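You operate a simulated robot arm through the tools that you are given. There is no shell and no other tool. Be economical: measure what you need, move in short steps, check, and stop when the job is done.

You are at the controls of a simulated robot arm. One attempt, no reset.

Task
Push the upper drawer of the sorting stand shut. Turn the blue trim knob to -3. Open the press slide, put the white-banded anvil block on the top of the white bench, then shut the slide. Put the rubber mallet on the top of the teal bench away on the upper shelf of the pin table. Put the wooden brush on top of the stainless panel. Take the green fuse and leave it on the top of the brown bench. The order is free.
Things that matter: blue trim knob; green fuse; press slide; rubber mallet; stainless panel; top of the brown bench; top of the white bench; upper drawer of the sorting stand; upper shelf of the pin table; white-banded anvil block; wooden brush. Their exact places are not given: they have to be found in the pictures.

The check looks at the end state, three seconds after you hand in, the way a careful person would. Anything else that was tipped, shoved, dropped, spilled or broken makes it a failure.

Robot
A 7-joint arm with a fingered hand on a trunk, on a base that drives. Base frame: it is fixed to the floor where the robot stands at the start and does not move with it; the origin is under the middle of the robot, x ahead of it, y to its left, z up. Readings come in m, degrees, newtons and seconds.
With the tool pointing down near the work surface it reaches from about 0.34 to 0.42 m from the robot's upright axis, wherever it stands. Its first joint turns from -166.0 to 166.0 degrees. Places, roughly: blue trim knob [0.4, -0.7, 0.9]; green fuse (3x3x8 cm) [-9.5, 0.3, 0.3]; press slide [-2.7, -2.9, 0.9]; rubber mallet (24x10x5 cm) [-5, -4.7, 0.9]; stainless panel (22x11x5 cm) [-8.2, -1.4, 0.3]; top of the brown bench [-8.8, -0.6, 0.9]; top of the white bench [-0.5, -1.2, 0.9]; upper drawer of the sorting stand [0.6, -0.1, 0.7]; upper shelf of the pin table [-3.2, -3.4, 0.5]; white-banded anvil block (4x4x5 cm) [-2.7, -3, 0.9]; wooden brush (11x5x9 cm) [-7.7, 0, 0]. Payload 3.4 kg.
The TCP is the grasp point between the finger pads, 0.025 m short of the fingertips. In the tool frame z runs along the fingers and y along their closing line. The gripper opens to 0.088 m. The gripper's body begins 0.029 m behind the TCP. The gripper is a hand of 3 fingers: y runs from the thumb to the fingers, the wrist lies at [-0.013, -0.106, -0.174] in the tool frame, and closing takes about 1.5 s.
Orientation is that of the tool frame in the base frame, as a unit quaternion [w, x, y, z]. With the fingers straight down and the wrist toward the robot, the tool's x, y and z point along [0, 1, 0], [1, 0, 0] and [0, 0, -1] of the base frame.

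Tools
- The arm moves only by the tool nudge_tool. Its argument "plan" is a list of rows, each a list of 6 numbers: the shift along the tool's x, y, z in m, then the turn, a rotation vector about the tool's x, y, z in degrees. In form: [[dx, dy, dz, wx, wy, wz], ...]. A call has 1 to 12 rows; each row is the pose to reach, as a shift and turn from the pose commanded when the call began, along the tool's axes at that moment. "claw" is the closure, from 0 (fully open) to 1 (shut), set as the call begins (left out, the last holds). Each row takes 0.2 s and may step no farther than 0.05 m and 8.6 degrees from the row before; otherwise, or with a gripper value out of range, the whole call is refused. Where a pose cannot be reached the arm comes as near as it can. A force on the tool above 40 N (or 10 N above the force at the start of the call, whichever is more), or a blocked arm, ends the call early, and 0.2 s more pass. The fingers move at their own pace (about 0.072 m/s each) and stop on an object; they squeeze with about 23 N. The grip force told is the motor's: it shows also when the fingers shut on nothing. Time passes only in rows, and 0.2 s behind the last, so rows that repeat a pose let the fingers close. The reply holds the time, the measured pose of the TCP, the force on the tool along the base axes, the opening and the grip force, in the units named above and with some noise, with the torque about the TCP (base axes, N m) and any sound that the robot's microphone picked up, and new pictures: "pictures" is both (left out), scene, wrist or none.
- Cameras (640 x 400 px; columns grow to the right, rows downward): "scene" is now at [0.0076, 0.1029, 1.4021]; the picture's right is [-0.64, -0.77, 0.00], its down [-0.45, 0.37, -0.81] and it looks along [0.62, -0.52, -0.58] (base axes); focal length 260 px, centre (320, 200). "wrist" rides on the gripper at [0.058, -0.085, -0.099] in the tool frame; the picture's right is [-0.67, 0.35, -0.66], its down [-0.69, -0.63, 0.37] and it looks along [-0.29, 0.69, 0.66] (tool axes); focal length 261 px, centre (320, 200).
- raise_lower(by): slides the trunk up (or, below 0, down) by that many m; the arm and the scene camera ride with it, the base frame stays. It gives what a move gives, with no picture.
- drive_base(legs): drives the robot by 1 to 6 legs, each [ahead, left, turn to the left] in m, m and degrees, along the robot's own axes; the way and the turn of a leg run together, so that a leg with both is an arc; at most 1.5 m and 180 degrees a leg. The arm and the cameras ride along, it lands a little off, and it stops where it bumps. It gives what a move gives, and a new picture of the scene camera.
- finger_targets(index, middle, thumb_bend, thumb_turn): sets how far each is bent, from 0 (flat) to 100 (curled in); at 30 the hand is open as for a grip, at 70 the pads meet at the TCP. One left out holds its place. A second passes; each finger stops where it meets its share of the squeeze, and holds until it gets a number again. A gripper value or a shape takes the hand back. It gives what a move gives, with no picture; readings hold the bend of each and the force on the fingers (four entries, about 0 where the hand has none), thumb and palm. thumb_turn goes from beside the hand (0) to across from the fingers (100), as for a grip.
- set_grasp(shape): the hand has 3 fingers and takes this shape, open, in about a second: jaw (thumb against the fingers, like two jaws); tri (thumb and two fingers); tip (a fingertip pinch); poke (one finger out to press); point (the index stretched); flat (the hand flat); cup (the hand cupped); fist (a fist). The gripper value then closes the fingers along that shape, each until it touches; the sizes above hold for jaw. It gives what a move gives, with no picture.
- pan_tilt(pan, tilt): turns the head with the scene camera to pan (to the left, within 155 degrees either way) and tilt (down, from -29 to 69), counted from straight ahead of the robot. It gives what a move gives, and a new picture of the scene camera.
- locate(camera, pixels): for up to 12 pixels [column, row] of the newest picture of that camera ("zoom" is the newest enlarged one), the place [x, y, z] in the base frame of the surface seen there, good to about 0.002 m. It takes no simulated time.
- zoom(camera, box): a new picture of the part [left, top, right, bottom] of that camera's present view, enlarged. It takes no simulated time.
- close_job(): hands the job in; it is judged then, once.

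Keep the steps short. Do not move on a guess: measure, check each grasp and each placing, and mend mistakes. In all there are 124 turns and 260 pictures (those below and enlarged ones count). Leave the gripper open and the arm clear of the work at the hand-in unless told otherwise, and finish with a single line.

The tools are called after "Request:" as name(argument=value, ...) on one line, values as JSON. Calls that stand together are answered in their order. nudge_tool: Moves the arm, as the interface text tells. Its arguments: {"type":"object","properties":{"plan":{"type":"array","items":{"type":"array","items":{"type":"number"}}},"claw":{"type":"number"},"pictures":{"type":"string","enum":["both","scene","wrist","none"]}},"required":["plan"]} The other tools are called the same way: raise_lower (by) slides the trunk up or down; set_grasp (shape) gives the hand a shape; finger_targets (index, middle, thumb_bend, thumb_turn) moves the fingers one by one; drive_base (legs) drives the base; pan_tilt (pan, tilt) turns the head that bears the scene camera; locate (camera, pixels) gives the place of the surface under pixels of a picture; zoom (camera, box) takes an enlarged picture of a part of a camera's view; close_job () hands the job in.

At the start:

```text
t: 0.0
eef_pos: [0.3603, -0.1821, 1.2645]
tool_rot: [-0.001, 0.706, 0.708, 0.0]
contact_force: [-0.5, -0.8, 0.6]
moment: [-0.03, 0.04, 0.0]
opening: 0.0878
gripper_force: 0.0
shape: jaw
bend: [30.0, 30.0, 30.0, 98.0]
finger forces: [0.0, 0.1, 0.0, 0.1, 0.0, 0.0]
trunk travel left (down, up): [-0.409, 0.181]
robot x, y, heading: [0.0013, -0.0018, 0.2]
head pan, tilt: [-39.9, 35.7]
```

scene: 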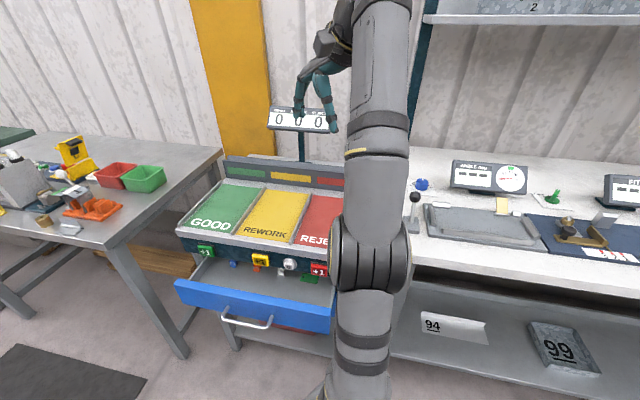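
wrist: 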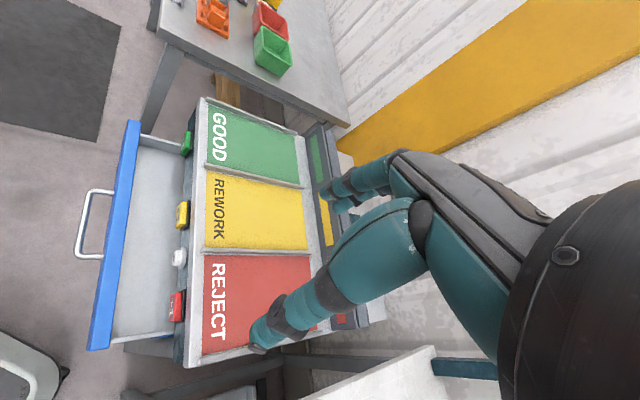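

I see the open blue-fronted drawer at about (255,305), and a blue knob at (421,184). I'll measure these first.

Request:
locate(camera="scene", pixels=[[180, 288], [255, 305], [325, 322], [250, 322], [200, 240], [421, 184], [414, 200], [490, 178], [440, 170], [550, 200], [290, 265], [320, 270]])

Request:
zoom(camera="scene", box=[380, 130, 640, 290])

Request:
zoom(camera="scene", box=[160, 160, 360, 360])

```text
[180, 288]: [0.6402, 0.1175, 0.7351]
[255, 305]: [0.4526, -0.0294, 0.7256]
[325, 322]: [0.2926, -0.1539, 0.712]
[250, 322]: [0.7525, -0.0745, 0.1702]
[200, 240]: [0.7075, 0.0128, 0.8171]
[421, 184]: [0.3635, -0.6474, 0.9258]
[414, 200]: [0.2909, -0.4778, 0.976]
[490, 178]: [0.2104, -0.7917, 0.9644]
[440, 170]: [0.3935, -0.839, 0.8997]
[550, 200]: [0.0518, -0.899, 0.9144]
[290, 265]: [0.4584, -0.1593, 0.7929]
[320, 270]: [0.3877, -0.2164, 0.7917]
```

```text
2.46 times, centred on (510, 210) of scene
```

zoom: 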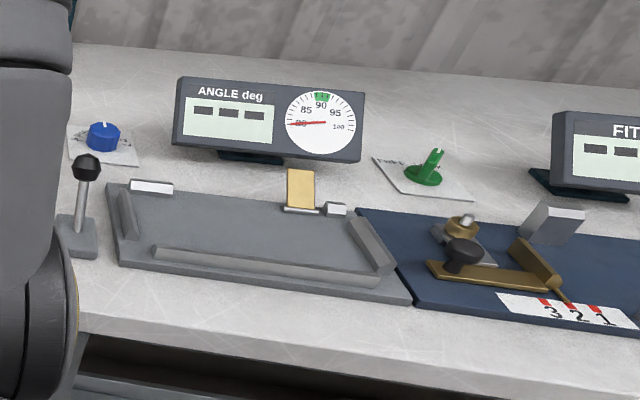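

```text
2.00 times, centred on (260, 260) of scene
```

zoom: 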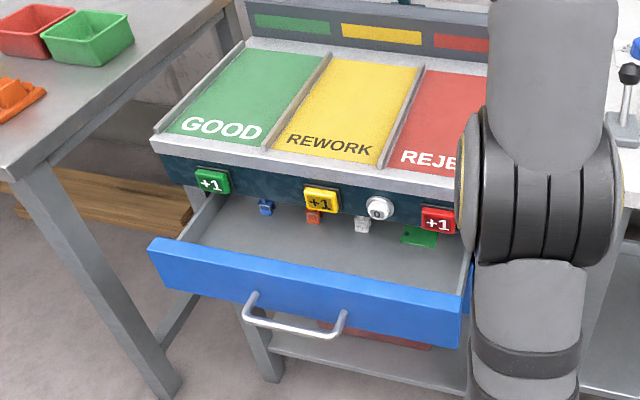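

Request:
locate(camera="scene", pixels=[[112, 245], [182, 355], [2, 232], [218, 152], [222, 315], [268, 328], [330, 325], [237, 345], [420, 20], [410, 265], [415, 340], [640, 298]])

Request:
pan_tilt(pan=30, tilt=45)

```text
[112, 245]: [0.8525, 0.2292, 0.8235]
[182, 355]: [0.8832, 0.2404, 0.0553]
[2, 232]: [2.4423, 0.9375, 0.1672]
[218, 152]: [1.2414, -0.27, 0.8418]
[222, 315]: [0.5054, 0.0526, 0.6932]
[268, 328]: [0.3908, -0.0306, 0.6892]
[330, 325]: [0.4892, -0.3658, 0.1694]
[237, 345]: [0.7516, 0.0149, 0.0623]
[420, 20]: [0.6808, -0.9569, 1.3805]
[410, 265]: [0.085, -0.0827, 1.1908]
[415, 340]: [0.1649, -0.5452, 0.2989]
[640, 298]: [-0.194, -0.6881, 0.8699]
```

```text
t: 1.4
eef_pos: [0.3596, -0.1824, 1.266]
tool_rot: [0.0, 0.707, 0.707, -0.001]
contact_force: [-0.9, 0.1, 0.2]
moment: [-0.04, 0.0, 0.02]
opening: 0.0877
gripper_force: 0.1
shape: jaw
bend: [30.0, 30.0, 30.0, 98.0]
finger forces: [0.0, 0.0, 0.1, 0.1, 0.1, 0.0]
trunk travel left (down, up): [-0.409, 0.181]
robot x, y, heading: [-0.0019, -0.004, -0.1]
head pan, tilt: [30.0, 45.0]
```

scene: 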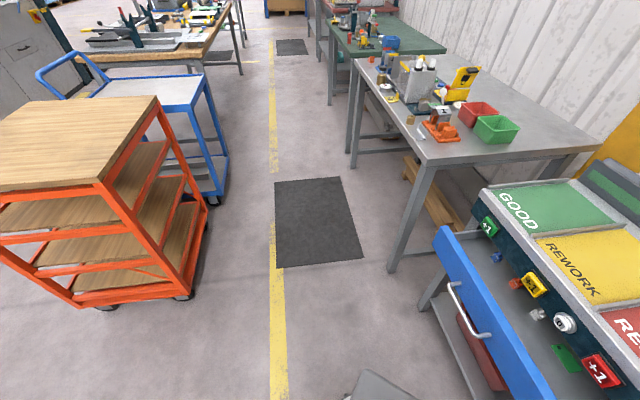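

The drawer slides along heading about −52° (top edge (0.64,0.12)→(0.29,−0.15)). I'll turn to face it, back off and shift left so the hand is in front of it.

Request:
drive_base(legs=[[0, 0, -52], [-0.25, 0, 0], [0, 0.54, 0]])

Request:
set_grasp(shape="fist")

Request:
pan_tilt(pan=0, tilt=55)

```text
t: 8.3
eef_pos: [0.3607, 0.1361, 1.2657]
tool_rot: [0.0, 0.945, 0.326, 0.001]
contact_force: [0.7, -0.6, -0.8]
moment: [0.02, 0.0, -0.03]
opening: 0.0876
gripper_force: 0.1
shape: jaw
bend: [30.0, 30.0, 30.0, 98.0]
finger forces: [0.0, 0.0, 0.0, 0.1, 0.0, 0.0]
trunk travel left (down, up): [-0.409, 0.181]
robot x, y, heading: [0.2801, 0.5331, -51.9]
head pan, tilt: [30.0, 45.0]
```

scene: 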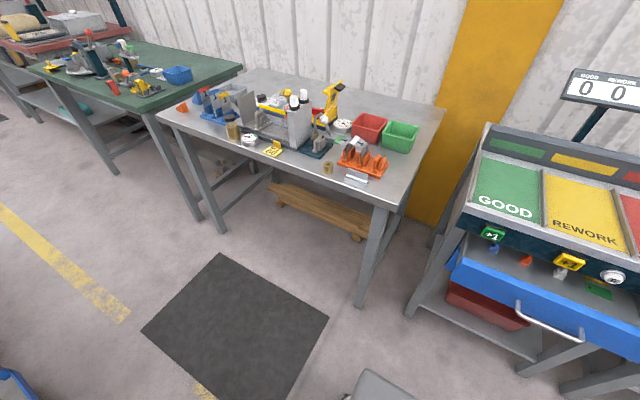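

```text
t: 9.2
eef_pos: [0.3603, 0.1348, 1.2664]
tool_rot: [-0.001, 0.945, 0.326, -0.001]
contact_force: [-0.3, -0.1, -0.1]
moment: [0.03, 0.01, 0.0]
opening: 0.0
gripper_force: 0.1
shape: fist
bend: [100.0, 100.0, 86.0, 85.0]
finger forces: [0.0, 0.0, 0.0, 0.0, 0.0, 0.0]
trunk travel left (down, up): [-0.409, 0.181]
robot x, y, heading: [0.2787, 0.5314, -52.1]
head pan, tilt: [30.0, 45.0]
```

```text
t: 10.2
eef_pos: [0.3593, 0.135, 1.2658]
tool_rot: [-0.001, 0.945, 0.326, 0.0]
contact_force: [-0.3, 0.5, -0.4]
moment: [-0.03, 0.0, 0.01]
opening: 0.0
gripper_force: 0.0
shape: fist
bend: [100.0, 100.0, 86.0, 85.0]
finger forces: [0.0, 0.0, 0.1, 0.1, 0.0, 0.1]
trunk travel left (down, up): [-0.409, 0.181]
robot x, y, heading: [0.2833, 0.5334, -51.7]
head pan, tilt: [0.0, 55.0]
```

scene: 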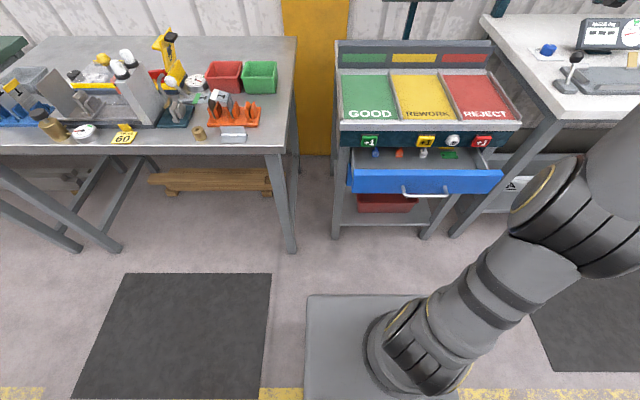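

Request:
locate(camera="scene", pixels=[[350, 182], [425, 182], [500, 182], [425, 194], [350, 172], [345, 140], [515, 133], [310, 297], [400, 297], [548, 50], [575, 60], [425, 174]])

```text
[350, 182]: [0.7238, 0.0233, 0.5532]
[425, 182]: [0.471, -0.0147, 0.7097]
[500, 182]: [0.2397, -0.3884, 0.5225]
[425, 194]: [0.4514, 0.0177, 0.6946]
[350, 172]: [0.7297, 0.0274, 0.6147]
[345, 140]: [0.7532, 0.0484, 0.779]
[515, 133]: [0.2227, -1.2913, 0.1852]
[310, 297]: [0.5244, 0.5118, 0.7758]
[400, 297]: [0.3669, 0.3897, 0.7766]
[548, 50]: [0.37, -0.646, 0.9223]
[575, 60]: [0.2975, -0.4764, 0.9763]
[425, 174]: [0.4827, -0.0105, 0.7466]
```

Hand is laterally aligned with the handle (lateral −0.18), 0.15 m short of it. Lower the trunk, then look.

Request:
raise_lower(by=-0.4)

Request:
nudge_tool(plan=[[0, 0, 0.04, 0, 0, 0], [0, 0, 0.08, 0, 0, 0], [0, 0, 0.12, 0, 0, 0], [0, 0, 0.15, 0, 0, 0]])

```text
t: 14.0
eef_pos: [0.3603, 0.1355, 0.8662]
tool_rot: [0.0, 0.945, 0.326, 0.0]
contact_force: [-0.6, 0.1, 0.4]
moment: [0.01, 0.02, -0.02]
opening: 0.0
gripper_force: 0.0
shape: fist
bend: [100.0, 100.0, 86.0, 85.0]
finger forces: [0.0, 0.0, 0.0, 0.0, 0.0, 0.0]
trunk travel left (down, up): [-0.009, 0.581]
robot x, y, heading: [0.2793, 0.5312, -51.7]
head pan, tilt: [0.0, 55.0]
```

```text
t: 15.0
eef_pos: [0.3597, 0.1366, 0.7132]
tool_rot: [0.002, 0.945, 0.327, 0.0]
contact_force: [0.0, -0.7, -0.2]
moment: [-0.03, -0.03, 0.0]
opening: 0.0001
gripper_force: 0.0
shape: fist
bend: [100.0, 100.0, 86.0, 85.0]
finger forces: [0.1, 0.0, 0.0, 0.1, 0.1, 0.0]
trunk travel left (down, up): [-0.009, 0.581]
robot x, y, heading: [0.2799, 0.5291, -52.2]
head pan, tilt: [0.0, 55.0]
```

scene: 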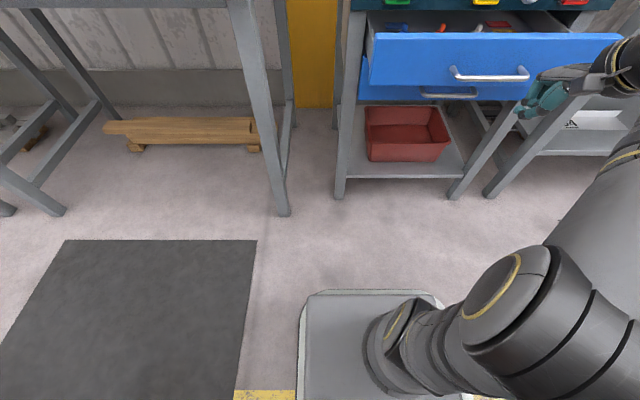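
wrist: 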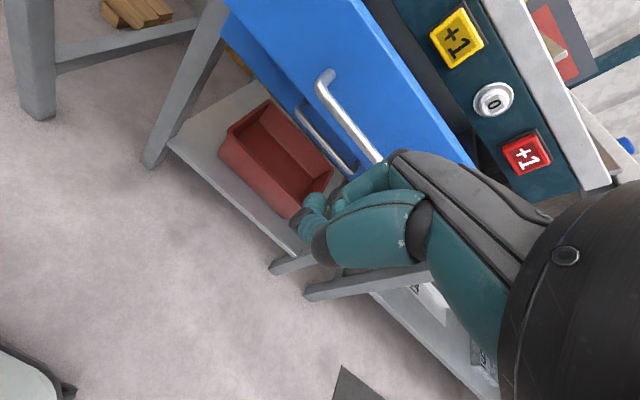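

Request:
locate(camera="scene", pixels=[[452, 75], [528, 75], [372, 38], [372, 80], [618, 38], [540, 90], [530, 110], [560, 80], [372, 92]])

```text
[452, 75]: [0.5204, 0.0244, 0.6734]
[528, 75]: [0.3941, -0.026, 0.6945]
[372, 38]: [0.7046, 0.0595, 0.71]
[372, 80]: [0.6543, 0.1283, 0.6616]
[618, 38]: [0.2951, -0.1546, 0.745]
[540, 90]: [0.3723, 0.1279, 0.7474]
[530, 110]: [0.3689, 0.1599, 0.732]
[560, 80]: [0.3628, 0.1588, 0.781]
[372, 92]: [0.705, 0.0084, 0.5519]
```

Fist lines up with the handle centre; lower 6 cm so it meets the handle/front, then drive ahead to push.

Request:
nudge_tool(plan=[[0, 0, 0.03, 0, 0, 0], [0, 0, 0.055, 0, 0, 0]], pictures="none")

Request:
drive_base(legs=[[0.2, 0, 0]])

```text
t: 15.6
eef_pos: [0.3614, 0.1367, 0.6598]
tool_rot: [0.0, 0.945, 0.326, 0.0]
contact_force: [-0.3, -0.2, -0.2]
moment: [-0.04, 0.02, 0.01]
opening: 0.0
gripper_force: 0.0
shape: fist
bend: [100.0, 100.0, 86.0, 85.0]
finger forces: [0.1, 0.0, 0.0, 0.0, 0.0, 0.0]
trunk travel left (down, up): [-0.009, 0.581]
robot x, y, heading: [0.2803, 0.5291, -52.0]
head pan, tilt: [0.0, 55.0]
```

```text
t: 17.2
eef_pos: [0.4837, -0.0188, 0.6599]
tool_rot: [-0.001, 0.945, 0.327, -0.001]
contact_force: [0.4, -0.6, 0.8]
moment: [0.03, 0.0, -0.01]
opening: 0.0805
gripper_force: 0.0
shape: fist
bend: [100.0, 100.0, 86.0, 85.0]
finger forces: [0.0, 0.0, 0.1, 0.0, 0.1, 0.0]
trunk travel left (down, up): [-0.009, 0.581]
robot x, y, heading: [0.4011, 0.3753, -51.8]
head pan, tilt: [0.0, 55.0]
```

scene: 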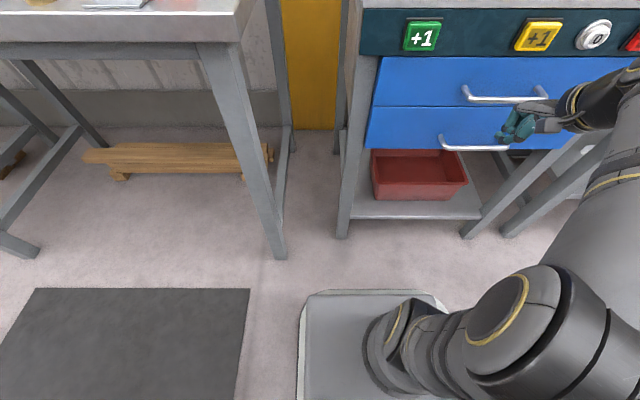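

Request:
locate(camera="scene", pixels=[[385, 62], [385, 98], [372, 112], [372, 140], [465, 95], [545, 98], [440, 143], [500, 148], [385, 45], [575, 50]])

Request:
zoom(camera="scene", box=[330, 0, 640, 200])

```text
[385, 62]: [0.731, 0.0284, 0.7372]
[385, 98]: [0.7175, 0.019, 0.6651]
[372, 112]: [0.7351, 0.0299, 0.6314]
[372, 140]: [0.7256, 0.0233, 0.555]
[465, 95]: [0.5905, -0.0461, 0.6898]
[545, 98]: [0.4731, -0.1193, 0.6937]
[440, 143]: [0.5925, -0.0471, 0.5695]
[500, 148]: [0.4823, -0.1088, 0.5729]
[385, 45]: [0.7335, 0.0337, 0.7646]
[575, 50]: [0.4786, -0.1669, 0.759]
```

```text
2.00 times, centred on (485, 100) of scene
```

zoom: 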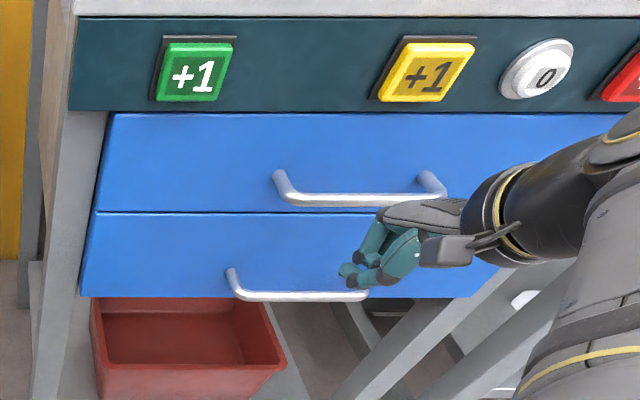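

The upper front is now flush with the lower (0.427 vs 0.428 m). A small extra push to confirm it is against the stop.

Request:
nudge_tool(plan=[[0, 0.01, 0, 0, 0, 0], [0, 0.02, 0, 0, 0, 0], [0, 0.03, 0, 0, 0, 0], [0, 0.035, 0, 0, 0, 0]], pictures="scene")

Request:
locate(camera="scene", pixels=[[385, 62], [385, 98], [372, 112], [372, 140], [420, 75], [420, 120]])

```text
t: 18.2
eef_pos: [0.5063, -0.0452, 0.6595]
tool_rot: [-0.001, 0.945, 0.326, -0.001]
contact_force: [0.5, -0.1, -0.8]
moment: [-0.02, -0.01, -0.01]
opening: 0.0806
gripper_force: 0.0
shape: fist
bend: [100.0, 100.0, 86.0, 85.0]
finger forces: [0.0, 0.0, 0.1, 0.0, 0.0, 0.1]
trunk travel left (down, up): [-0.009, 0.581]
robot x, y, heading: [0.4034, 0.3776, -52.0]
head pan, tilt: [0.0, 55.0]
```

scene: 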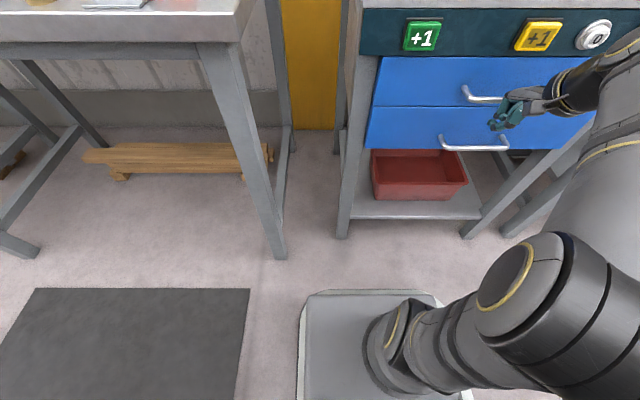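

```text
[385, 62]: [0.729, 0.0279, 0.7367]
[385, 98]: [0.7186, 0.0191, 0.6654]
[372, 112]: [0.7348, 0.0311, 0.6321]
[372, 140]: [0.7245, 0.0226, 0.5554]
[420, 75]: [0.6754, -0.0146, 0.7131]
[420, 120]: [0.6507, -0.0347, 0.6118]
```

No contact yet; continue until I feel the stop.

Request:
nudge_tool(plan=[[0, 0.01, 0, 0, 0, 0], [0, 0.02, 0, 0, 0, 0], [0, 0.03, 0, 0, 0, 0], [0, 0.04, 0, 0, 0, 0], [0, 0.05, 0, 0, 0, 0]], pictures="scene")

```text
t: 18.7
eef_pos: [0.5096, -0.0539, 0.661]
tool_rot: [-0.003, 0.945, 0.326, -0.002]
contact_force: [-12.1, 24.6, 6.6]
moment: [-0.88, -0.41, 0.06]
opening: 0.0804
gripper_force: 0.0
shape: fist
bend: [100.0, 100.0, 86.0, 85.0]
finger forces: [6.0, 21.4, 0.0, 0.0, 0.0, 0.1]
trunk travel left (down, up): [-0.009, 0.581]
robot x, y, heading: [0.4019, 0.3775, -52.2]
head pan, tilt: [0.0, 55.0]
stopped in row 2: the force on the tool passed its limit at 52 N (the readings are from after the stop); the commanded pose is now the measured one
```

scene: 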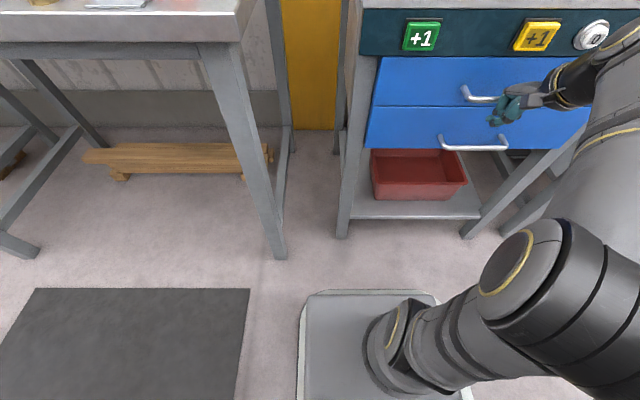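

52 N firm stop: drawer is shut. Now back off, raise the trunk and move in front of the blue knob (≈(0.367,−0.647)).

Request:
drive_base(legs=[[-0.25, 0, 0], [0, -0.475, 0]])

Request:
raise_lower(by=0.4)

Request:
set_grasp(shape="jaw")

Request:
nudge_tool(plan=[[0, 0, -0.05, 0, 0, 0], [0, 0, -0.1, 0, 0, 0], [0, 0, -0.15, 0, 0, 0], [0, 0, -0.2, 0, 0, 0], [0, 0.04, -0.2, 0, 0, 0], [0, 0.08, -0.2, 0, 0, 0], [0, 0.12, -0.2, 0, 0, 0], [0, 0.16, -0.2, 0, 0, 0]], pictures="both")

```text
t: 22.9
eef_pos: [-0.0096, -0.1451, 0.6598]
tool_rot: [-0.002, 0.947, 0.321, -0.002]
contact_force: [0.2, -0.1, 0.1]
moment: [-0.02, 0.0, 0.01]
opening: 0.0803
gripper_force: 0.0
shape: fist
bend: [100.0, 100.0, 86.0, 85.0]
finger forces: [0.1, 0.0, 0.0, 0.0, 0.1, 0.0]
trunk travel left (down, up): [-0.009, 0.581]
robot x, y, heading: [-0.1079, 0.2893, -52.6]
head pan, tilt: [0.0, 55.0]
```

scene: 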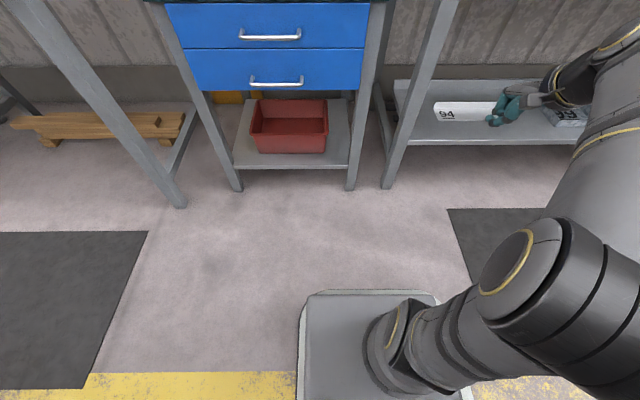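

```text
t: 26.7
eef_pos: [-0.0098, -0.1454, 1.0608]
tool_rot: [-0.004, 0.947, 0.32, 0.0]
contact_force: [0.8, 0.3, -0.1]
moment: [-0.02, 0.02, -0.03]
opening: 0.0806
gripper_force: 0.0
shape: fist
bend: [100.0, 100.0, 86.0, 85.0]
finger forces: [0.0, 0.0, 0.0, 0.0, 0.0, 0.1]
trunk travel left (down, up): [-0.409, 0.181]
robot x, y, heading: [-0.1134, 0.2853, -52.4]
head pan, tilt: [0.0, 55.0]
```

```text
t: 27.6
eef_pos: [-0.0079, -0.1447, 1.0601]
tool_rot: [-0.004, 0.947, 0.321, 0.0]
contact_force: [-0.1, -0.3, -0.5]
moment: [0.02, 0.01, -0.01]
opening: 0.0876
gripper_force: 0.0
shape: jaw
bend: [30.0, 30.0, 30.0, 97.0]
finger forces: [0.1, 0.1, 0.0, 0.1, 0.1, 0.0]
trunk travel left (down, up): [-0.409, 0.181]
robot x, y, heading: [-0.1123, 0.2877, -52.3]
head pan, tilt: [0.0, 55.0]
```

```text
t: 29.4
eef_pos: [0.0589, -0.187, 1.2108]
tool_rot: [-0.003, 0.947, 0.321, 0.0]
contact_force: [-0.4, -0.6, 0.0]
moment: [0.02, -0.01, -0.01]
opening: 0.0878
gripper_force: 0.1
shape: jaw
bend: [30.0, 30.0, 30.0, 98.0]
finger forces: [0.1, 0.1, 0.0, 0.1, 0.1, 0.1]
out of reach, approached as far as the arm can: row 4, 5, 6, 7, 8
trunk travel left (down, up): [-0.409, 0.181]
robot x, y, heading: [-0.1124, 0.2867, -52.4]
head pan, tilt: [0.0, 55.0]
```

scene: 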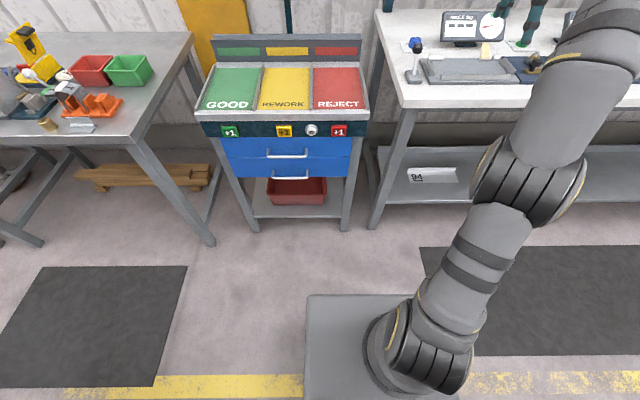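
wrist: 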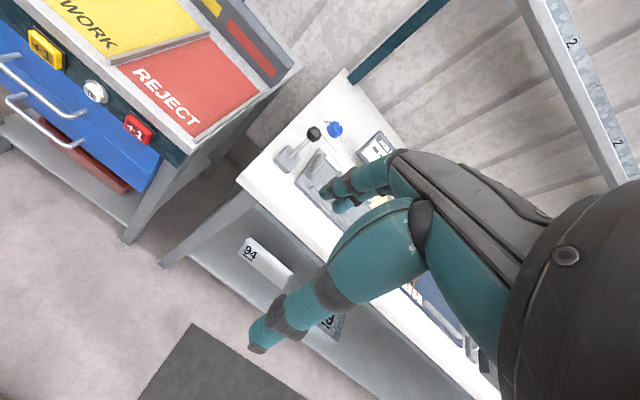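

Drawer front flush with the lower one. Drive ahead to the knob; hand stays at z 1.21, over the lever (top ~0.99).

Request:
drive_base(legs=[[0, -0.04, 0], [0.42, 0, 0]])

Request:
pan_tilt(pan=-5, tilt=40)

Request:
zoom(camera="scene", box=[300, 150, 460, 250])

```text
t: 32.5
eef_pos: [0.2822, -0.548, 1.2105]
tool_rot: [-0.004, 0.948, 0.318, -0.001]
contact_force: [-0.3, 0.2, -0.2]
moment: [-0.01, 0.0, 0.01]
opening: 0.088
gripper_force: 0.1
shape: jaw
bend: [30.0, 30.0, 30.0, 98.0]
finger forces: [0.0, 0.1, 0.0, 0.2, 0.0, 0.0]
trunk travel left (down, up): [-0.409, 0.181]
robot x, y, heading: [0.1114, -0.0746, -52.9]
head pan, tilt: [0.0, 55.0]
```

scene: 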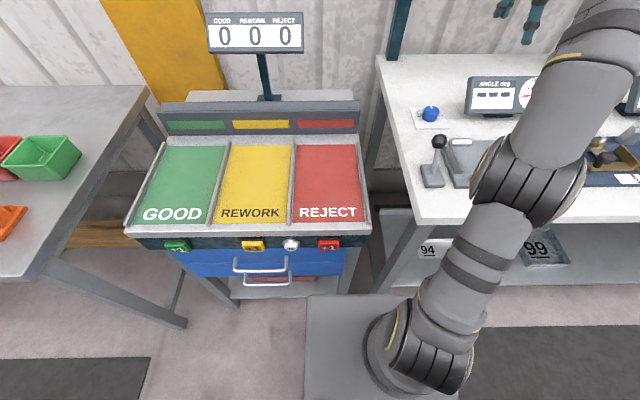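

```text
t: 33.3
eef_pos: [0.281, -0.5487, 1.2112]
tool_rot: [-0.003, 0.948, 0.318, -0.002]
contact_force: [-0.4, 0.2, 0.2]
moment: [0.0, -0.01, -0.01]
opening: 0.0879
gripper_force: 0.0
shape: jaw
bend: [30.0, 30.0, 30.0, 98.0]
finger forces: [0.0, 0.0, 0.0, 0.1, 0.1, 0.0]
trunk travel left (down, up): [-0.409, 0.181]
robot x, y, heading: [0.1099, -0.0746, -52.7]
head pan, tilt: [-5.0, 40.0]
```

scene: 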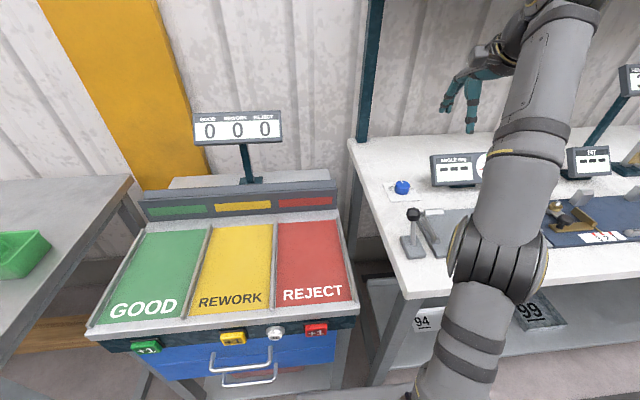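

```text
4.00 times, centred on (380, 200) of scene
```

zoom: 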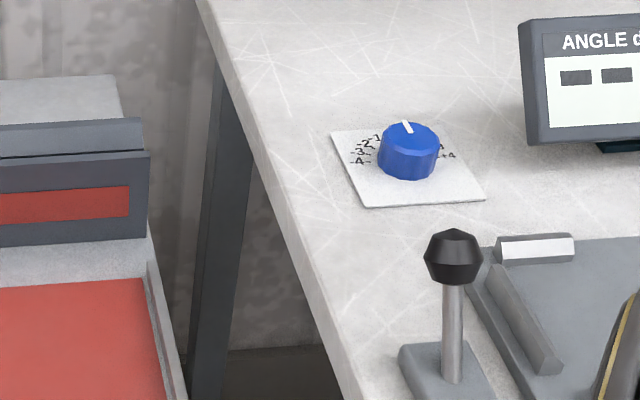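

Request:
zoom(camera="scene", box=[380, 173, 425, 203])

Request:
locate(camera="zoom", pixels=[[320, 180]])

```text
13.33 times, centred on (402, 188) of scene
```

zoom: 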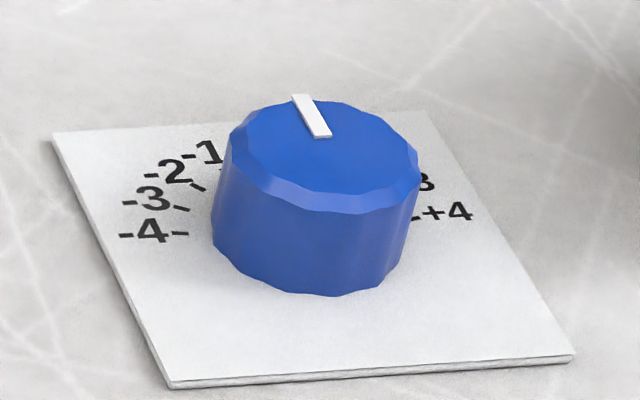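

```text
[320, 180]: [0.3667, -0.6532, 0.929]
```

Request:
locate(camera="zoom", pixels=[[180, 233], [182, 208], [198, 187], [415, 216], [303, 100], [320, 132], [236, 150], [418, 165], [322, 205], [330, 108], [60, 134], [572, 357]])

Request:
locate(camera="zoom", pixels=[[172, 384], [435, 112]])

```text
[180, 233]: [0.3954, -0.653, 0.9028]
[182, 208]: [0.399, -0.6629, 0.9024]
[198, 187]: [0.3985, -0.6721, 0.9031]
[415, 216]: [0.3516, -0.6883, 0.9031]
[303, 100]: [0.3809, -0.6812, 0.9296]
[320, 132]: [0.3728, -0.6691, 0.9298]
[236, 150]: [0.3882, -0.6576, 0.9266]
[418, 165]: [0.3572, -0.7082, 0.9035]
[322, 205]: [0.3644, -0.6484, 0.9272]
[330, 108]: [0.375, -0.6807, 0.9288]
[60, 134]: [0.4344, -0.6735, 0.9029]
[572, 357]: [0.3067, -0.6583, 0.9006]
```

```text
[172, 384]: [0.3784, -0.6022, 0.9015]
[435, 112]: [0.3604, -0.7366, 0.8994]
```

Scale: ticks are 20° apart (−4 at 81° left, −3 at 60°), pointer at 0. Knob centre ≈ (0.370,−0.667), top 0.929. I need a 60° counter-clockwise turn. First move forward and down to above the knob, pre-turning the hand 20° clockwise.

Request:
nudge_tool(plan=[[0, 0.04, 0.04, 0, 0, 5], [0, 0.075, 0.075, 0, 0, 10], [0, 0.11, 0.11, 0, 0, 15], [0, 0.148, 0.14, 0, 0, 20], [0, 0.148, 0.17, 0, 0, 20]])

```text
refused: row 1 steps farther than a row can; nothing moved
```

Request:
nudge_tool(plan=[[0, 0.03, 0.03, 0, 0, 4], [0, 0.06, 0.06, 0, 0, 8], [0, 0.09, 0.09, 0, 0, 12], [0, 0.12, 0.12, 0, 0, 16], [0, 0.148, 0.14, 0, 0, 20], [0, 0.148, 0.17, 0, 0, 20]])

```text
t: 34.7
eef_pos: [0.3705, -0.6689, 1.0378]
tool_rot: [-0.003, 0.989, 0.149, -0.001]
contact_force: [0.6, 0.4, -1.1]
moment: [0.04, 0.03, -0.04]
opening: 0.0879
gripper_force: 0.0
shape: jaw
bend: [30.0, 30.0, 30.0, 98.0]
finger forces: [0.0, 0.0, 0.0, 0.1, 0.0, 0.0]
trunk travel left (down, up): [-0.409, 0.181]
robot x, y, heading: [0.1116, -0.0701, -52.8]
head pan, tilt: [-5.0, 40.0]
```

scene: 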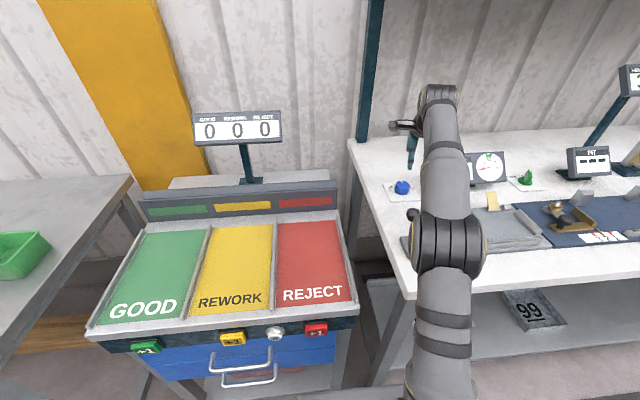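
wrist: 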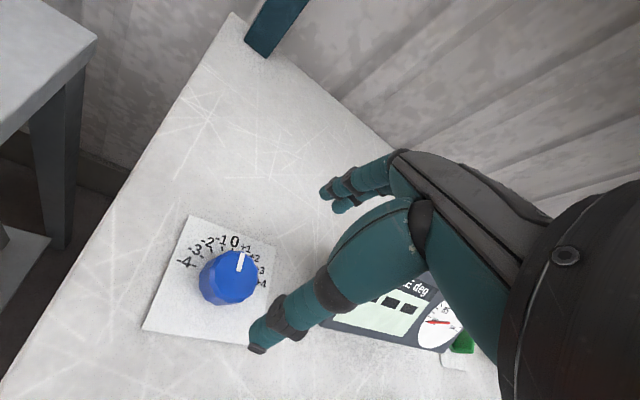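

Reached. The elbow (440,245) looks near the lever (412,215); check clearance before going down.

Request:
locate(camera="scene", pixels=[[440, 245], [418, 250], [440, 275], [410, 213], [440, 150], [410, 140]])

Request:
zoom(camera="wrist", box=[130, 200, 330, 360])

Request:
locate(camera="wrist", pixels=[[228, 275], [240, 255], [240, 268], [188, 262], [265, 284], [258, 347], [320, 190], [259, 335]])

```text
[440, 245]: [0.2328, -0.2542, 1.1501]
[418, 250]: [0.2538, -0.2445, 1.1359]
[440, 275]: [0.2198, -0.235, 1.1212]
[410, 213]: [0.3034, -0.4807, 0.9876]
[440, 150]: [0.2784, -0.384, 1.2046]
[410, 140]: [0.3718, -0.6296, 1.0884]
```

```text
2.50 times, centred on (230, 280) of wrist
```

zoom: 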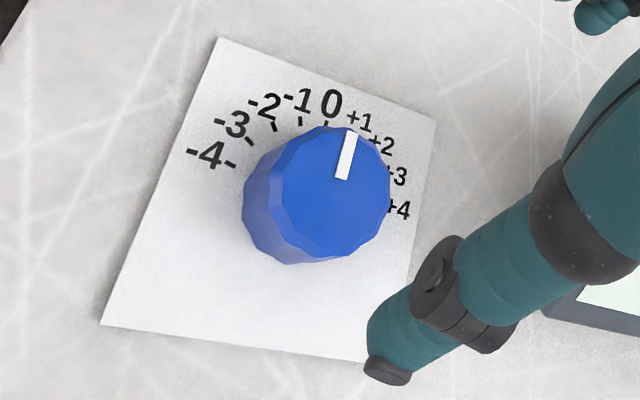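

```text
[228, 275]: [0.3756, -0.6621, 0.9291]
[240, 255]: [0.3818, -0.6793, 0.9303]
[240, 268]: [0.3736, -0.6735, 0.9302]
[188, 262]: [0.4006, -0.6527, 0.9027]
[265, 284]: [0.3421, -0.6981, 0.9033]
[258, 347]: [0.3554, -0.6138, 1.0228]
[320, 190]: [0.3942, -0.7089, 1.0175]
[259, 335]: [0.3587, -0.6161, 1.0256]
```

Clear: forearm passes well above the lever. Go down 0.105 m and close on the knob.

Request:
nudge_tool(plan=[[0, 0, 0.03, 0, 0, 0], [0, 0, 0.06, 0, 0, 0], [0, 0, 0.09, 0, 0, 0], [0, 0, 0.104, 0, 0, 0]])

```text
t: 35.7
eef_pos: [0.3705, -0.6661, 0.9359]
tool_rot: [-0.004, 0.989, 0.149, -0.001]
contact_force: [1.1, 0.4, -0.4]
moment: [-0.02, -0.01, 0.01]
opening: 0.0876
gripper_force: 0.0
shape: jaw
bend: [30.0, 30.0, 30.0, 98.0]
finger forces: [0.0, 0.1, 0.0, 0.1, 0.0, 0.1]
trunk travel left (down, up): [-0.409, 0.181]
robot x, y, heading: [0.1094, -0.071, -53.0]
head pan, tilt: [-5.0, 40.0]
```

scene: 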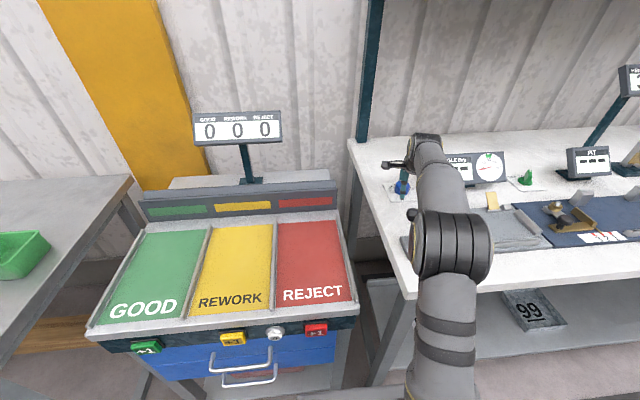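
wrist: 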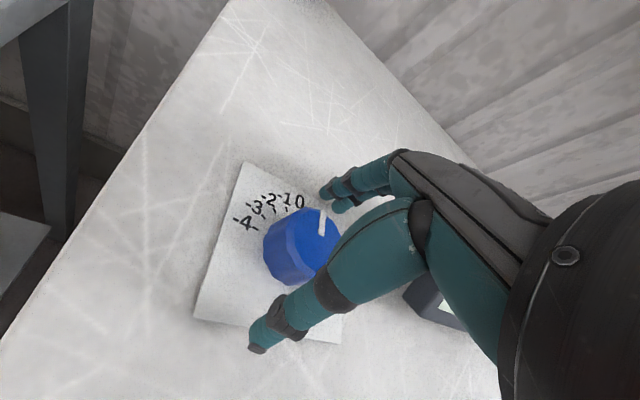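

Knob sits between thumb and fingers. Close on it.

Request:
nudge_tool(plan=[[0, 0, 0, 0, 0, 0], [0, 0, 0, 0, 0, 0], [0, 0, 0, 0, 0, 0], [0, 0, 0, 0, 0, 0], [0, 0, 0, 0, 0, 0], [0, 0, 0, 0, 0, 0]], claw=1, pictures="wrist")

```text
t: 37.1
eef_pos: [0.3685, -0.6663, 0.936]
tool_rot: [-0.004, 0.989, 0.148, -0.001]
contact_force: [-0.5, 0.0, -1.7]
moment: [-0.04, 0.0, -0.01]
opening: 0.034
gripper_force: 22.4
shape: jaw
bend: [74.0, 49.0, 73.0, 100.0]
finger forces: [13.2, 7.2, 0.1, 0.1, 20.6, 0.1]
trunk travel left (down, up): [-0.409, 0.181]
robot x, y, heading: [0.1122, -0.0722, -52.8]
head pan, tilt: [-5.0, 40.0]
```

wrist: 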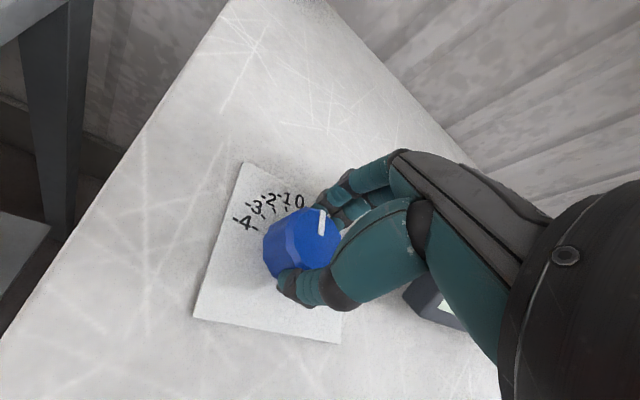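

Grip holds (22 N). Turn counter-clockwise 24° first and check the knob follows.

Request:
nudge_tool(plan=[[0, 0, 0, 0, 0, -8], [0, 0, 0, 0, 0, -16], [0, 0, 0, 0, 0, -24]], pictures="wrist")

Request:
zoom(camera="scene", box=[370, 160, 450, 210])

```text
t: 37.9
eef_pos: [0.3702, -0.6671, 0.9357]
tool_rot: [-0.002, 0.936, 0.351, -0.001]
contact_force: [-5.4, -0.9, 1.2]
moment: [-0.03, 0.08, -0.05]
opening: 0.0339
gripper_force: 23.2
shape: jaw
bend: [74.0, 49.0, 73.0, 100.0]
finger forces: [13.1, 8.1, 0.0, 0.1, 23.9, 0.0]
trunk travel left (down, up): [-0.409, 0.181]
robot x, y, heading: [0.1107, -0.0736, -53.0]
head pan, tilt: [-5.0, 40.0]
```

wrist: 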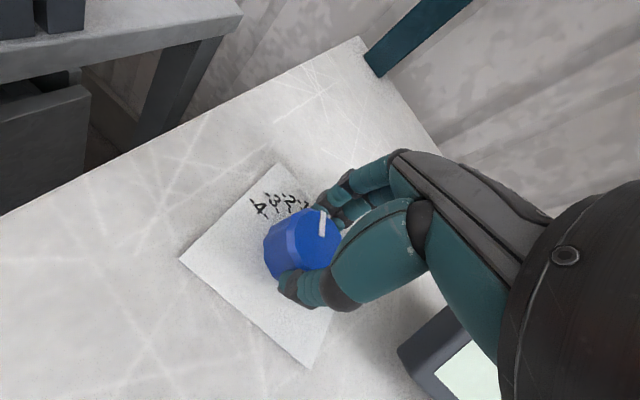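

```text
8.00 times, centred on (410, 185) of scene
```

zoom: 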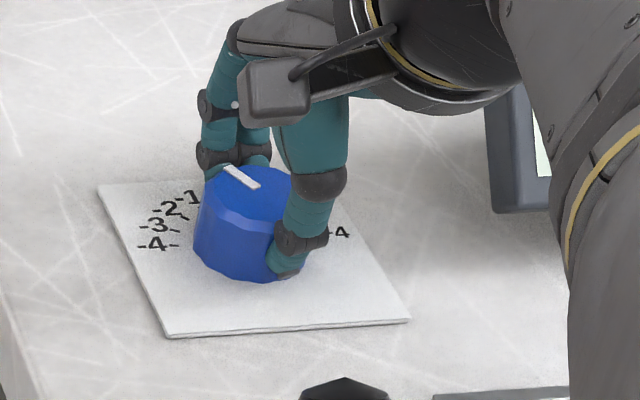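

The knob follows. Turn the remaining 36°.

Request:
nudge_tool(plan=[[0, 0, 0, 0, 0, -8], [0, 0, 0, 0, 0, -16], [0, 0, 0, 0, 0, -24], [0, 0, 0, 0, 0, -32], [0, 0, 0, 0, 0, -36], [0, 0, 0, 0, 0, -36]], pictures="wrist")

Request:
zoom(camera="scene", box=[370, 160, 450, 210])

```text
t: 39.3
eef_pos: [0.3695, -0.6666, 0.9364]
tool_rot: [-0.004, 0.782, 0.623, 0.001]
contact_force: [-5.6, -8.1, 1.7]
moment: [-0.13, 0.14, -0.05]
opening: 0.0332
gripper_force: 23.1
shape: jaw
bend: [74.0, 49.0, 73.0, 100.0]
finger forces: [12.2, 9.4, 0.0, 0.0, 25.3, 0.0]
trunk travel left (down, up): [-0.409, 0.181]
robot x, y, heading: [0.1132, -0.0723, -52.7]
head pan, tilt: [-5.0, 40.0]
```

wrist: 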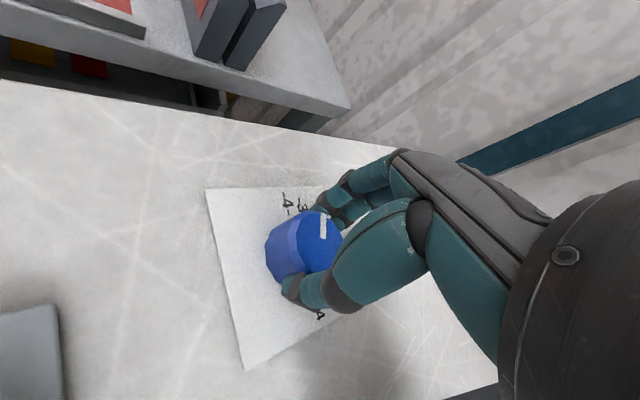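

```text
8.00 times, centred on (410, 185) of scene
```

zoom: 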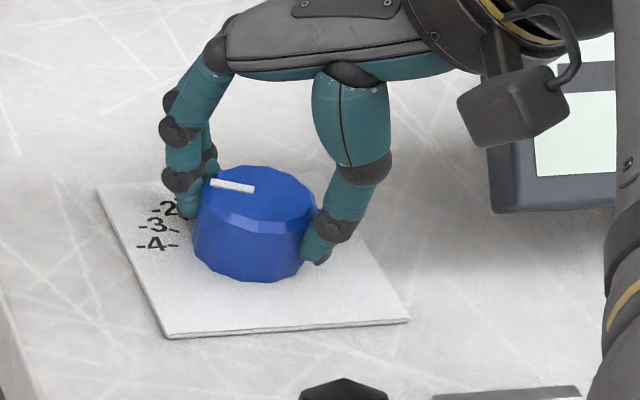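

Measure the pointer direction on the knob top.

Request:
zoom(camera="scene", box=[390, 175, 414, 190])

```text
16.00 times, centred on (402, 182) of scene
```

zoom: 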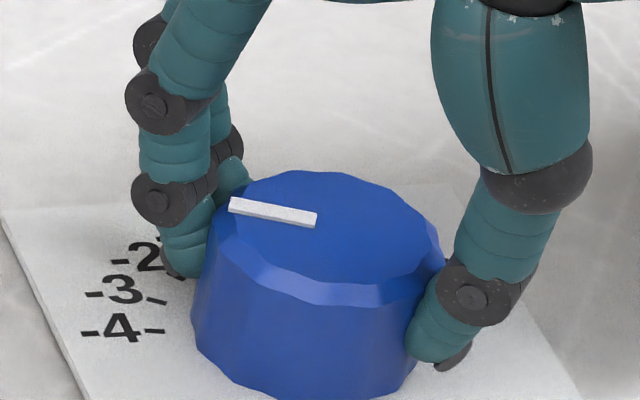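

Request:
locate(camera="zoom", pixels=[[232, 205], [314, 220], [240, 206], [305, 218], [165, 330], [166, 301], [330, 230]])

```text
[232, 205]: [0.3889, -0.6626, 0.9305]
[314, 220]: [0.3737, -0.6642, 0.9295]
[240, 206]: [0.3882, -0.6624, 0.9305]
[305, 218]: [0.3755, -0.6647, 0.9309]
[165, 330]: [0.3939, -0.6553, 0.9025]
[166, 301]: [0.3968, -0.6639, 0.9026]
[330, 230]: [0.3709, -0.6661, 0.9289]
```

Pointer bearing ≈ 8°, exactly −52°+60°: on −3. Open and lift straight up.

Request:
nudge_tool(plan=[[0, 0, 0, 0, 0, 0], [0, 0, 0, 0, 0, 0], [0, 0, 0, 0, 0, 0], [0, 0, 0, 0, 0, 0], [0, 0, 0, 0, 0, 0], [0, 0, -0.04, 0, 0, 0], [0, 0, -0.08, 0, 0, 0], [0, 0, -0.12, 0, 0, 0], [0, -0.02, -0.16, 0, 0, 8], [0, -0.02, -0.16, 0, 0, 16], [0, -0.02, -0.16, 0, 0, 24], [0, -0.02, -0.16, 0, 0, 32]], claw=0, pictures="scene")

Request:
zoom(camera="scene", box=[380, 173, 425, 203])

```text
t: 41.9
eef_pos: [0.346, -0.6438, 1.0832]
tool_rot: [-0.004, 0.924, 0.382, 0.0]
contact_force: [0.4, -0.2, 0.5]
moment: [0.02, -0.01, -0.02]
opening: 0.0876
gripper_force: 0.0
shape: jaw
bend: [30.0, 30.0, 30.0, 98.0]
finger forces: [0.1, 0.0, 0.0, 0.0, 0.0, 0.0]
out of reach, approached as far as the arm can: row 6, 7, 8, 9, 10, 11, 12
trunk travel left (down, up): [-0.409, 0.181]
robot x, y, heading: [0.1126, -0.0723, -52.9]
head pan, tilt: [-5.0, 40.0]
```

scene: 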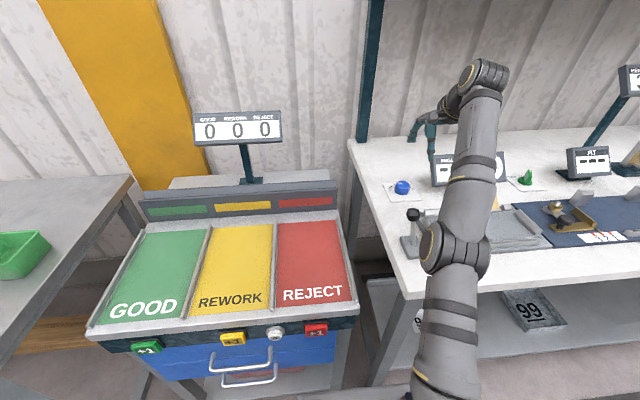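

```text
13.33 times, centred on (402, 188) of scene
```

zoom: 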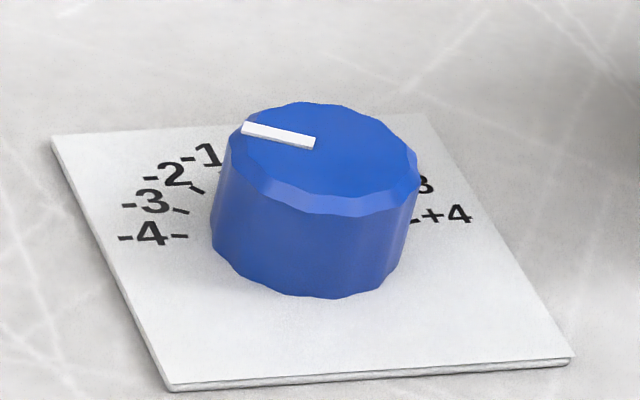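

Knob reads −3. Back away, pull the arm in, and look along the aisle to the right.

Request:
locate(camera="zoom", pixels=[[246, 128], [311, 142]])

Request:
drive_base(legs=[[-0.5, 0, 0]])

Request:
nudge_tool(plan=[[0, -0.04, -0.02, 0, 0, 0], [0, -0.08, -0.04, 0, 0, 0], [0, -0.12, -0.06, 0, 0, 0], [0, -0.16, -0.08, 0, 0, 0], [0, -0.2, -0.1, 0, 0, 0]], pictures="none")

Request:
pan_tilt(pan=-80, tilt=25)

```text
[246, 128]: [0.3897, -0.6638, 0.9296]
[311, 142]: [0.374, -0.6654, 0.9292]
```

```text
t: 44.8
eef_pos: [0.0471, -0.2436, 1.0836]
tool_rot: [-0.004, 0.922, 0.388, -0.001]
contact_force: [0.2, -0.3, 0.3]
moment: [0.01, -0.04, 0.0]
opening: 0.0879
gripper_force: 0.1
shape: jaw
bend: [30.0, 30.0, 30.0, 98.0]
finger forces: [0.1, 0.0, 0.0, 0.1, 0.1, 0.0]
trunk travel left (down, up): [-0.409, 0.181]
robot x, y, heading: [-0.1939, 0.3222, -52.2]
head pan, tilt: [-5.0, 40.0]
```

scene: 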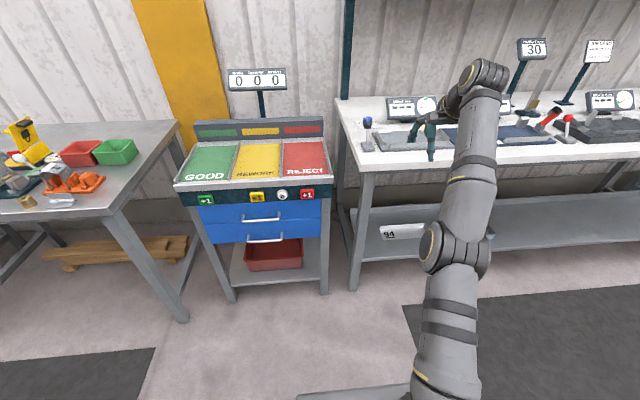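

```text
t: 46.0
eef_pos: [-0.0953, -0.1338, 1.2163]
tool_rot: [-0.003, 0.922, 0.388, -0.001]
contact_force: [-0.5, -1.4, -0.1]
moment: [0.0, 0.0, -0.02]
opening: 0.0878
gripper_force: 0.0
shape: jaw
bend: [30.0, 30.0, 30.0, 98.0]
finger forces: [0.1, 0.0, 0.0, 0.0, 0.0, 0.0]
out of reach, approached as far as the arm can: row 1, 2, 3, 4, 5
trunk travel left (down, up): [-0.409, 0.181]
robot x, y, heading: [-0.1935, 0.3249, -52.2]
head pan, tilt: [-5.0, 40.0]
```

```text
t: 47.5
eef_pos: [-0.0947, -0.1339, 1.2151]
tool_rot: [-0.004, 0.922, 0.388, -0.001]
contact_force: [-0.4, 0.9, -0.6]
moment: [-0.01, -0.01, 0.0]
opening: 0.0878
gripper_force: 0.1
shape: jaw
bend: [30.0, 30.0, 30.0, 98.0]
finger forces: [0.0, 0.0, 0.0, 0.1, 0.0, 0.1]
trunk travel left (down, up): [-0.409, 0.181]
robot x, y, heading: [-0.1907, 0.326, -52.5]
head pan, tilt: [-80.0, 25.0]
```

scene: 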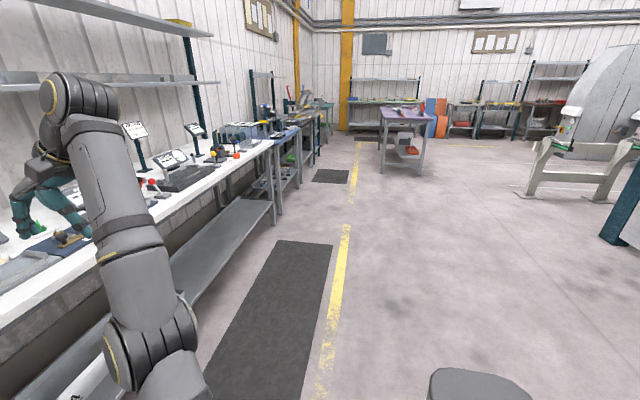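

Aisle is clear. Drive right ~3.9 m to the press.

Request:
drive_base(legs=[[0, -1.4, 0], [0, -1.4, 0], [0, -1.1, 0]])

Request:
pan_tilt(pan=-10, tilt=35)

```text
t: 66.0
eef_pos: [-3.101, -2.51, 1.2149]
tool_rot: [-0.004, 0.922, 0.388, -0.001]
contact_force: [-0.3, 0.2, -0.6]
moment: [-0.03, 0.01, -0.01]
opening: 0.0876
gripper_force: 0.0
shape: jaw
bend: [30.0, 30.0, 30.0, 98.0]
finger forces: [0.1, 0.0, 0.0, 0.0, 0.0, 0.0]
trunk travel left (down, up): [-0.409, 0.181]
robot x, y, heading: [-3.1999, -2.0492, -52.1]
head pan, tilt: [-80.0, 25.0]
```

scene: 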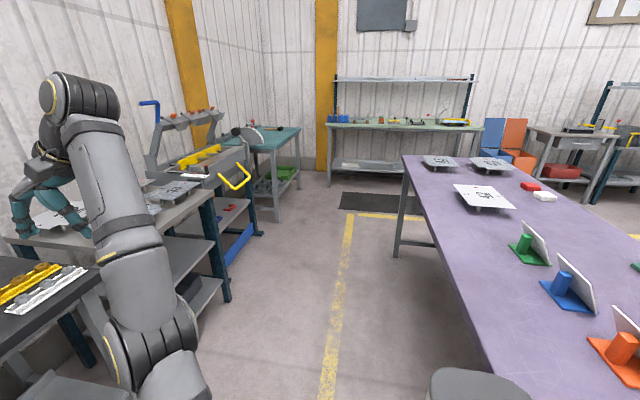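

```text
t: 67.4
eef_pos: [-3.1018, -2.5089, 1.2158]
tool_rot: [-0.004, 0.921, 0.389, -0.001]
contact_force: [0.2, -0.1, -0.1]
moment: [0.02, -0.02, 0.0]
opening: 0.0877
gripper_force: 0.0
shape: jaw
bend: [30.0, 30.0, 30.0, 98.0]
finger forces: [0.0, 0.0, 0.1, 0.0, 0.1, 0.0]
trunk travel left (down, up): [-0.409, 0.181]
robot x, y, heading: [-3.1968, -2.0488, -52.2]
head pan, tilt: [-10.0, 35.0]
```

scene: 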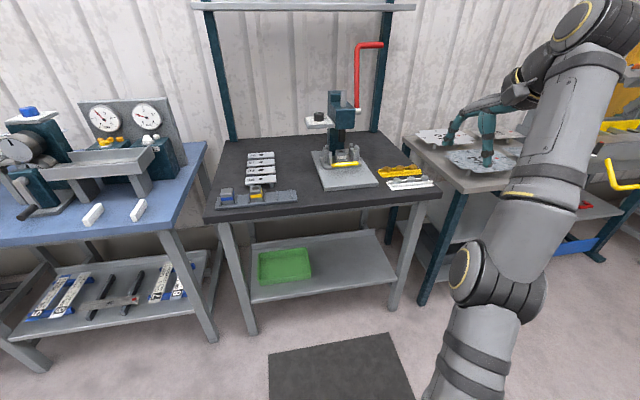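

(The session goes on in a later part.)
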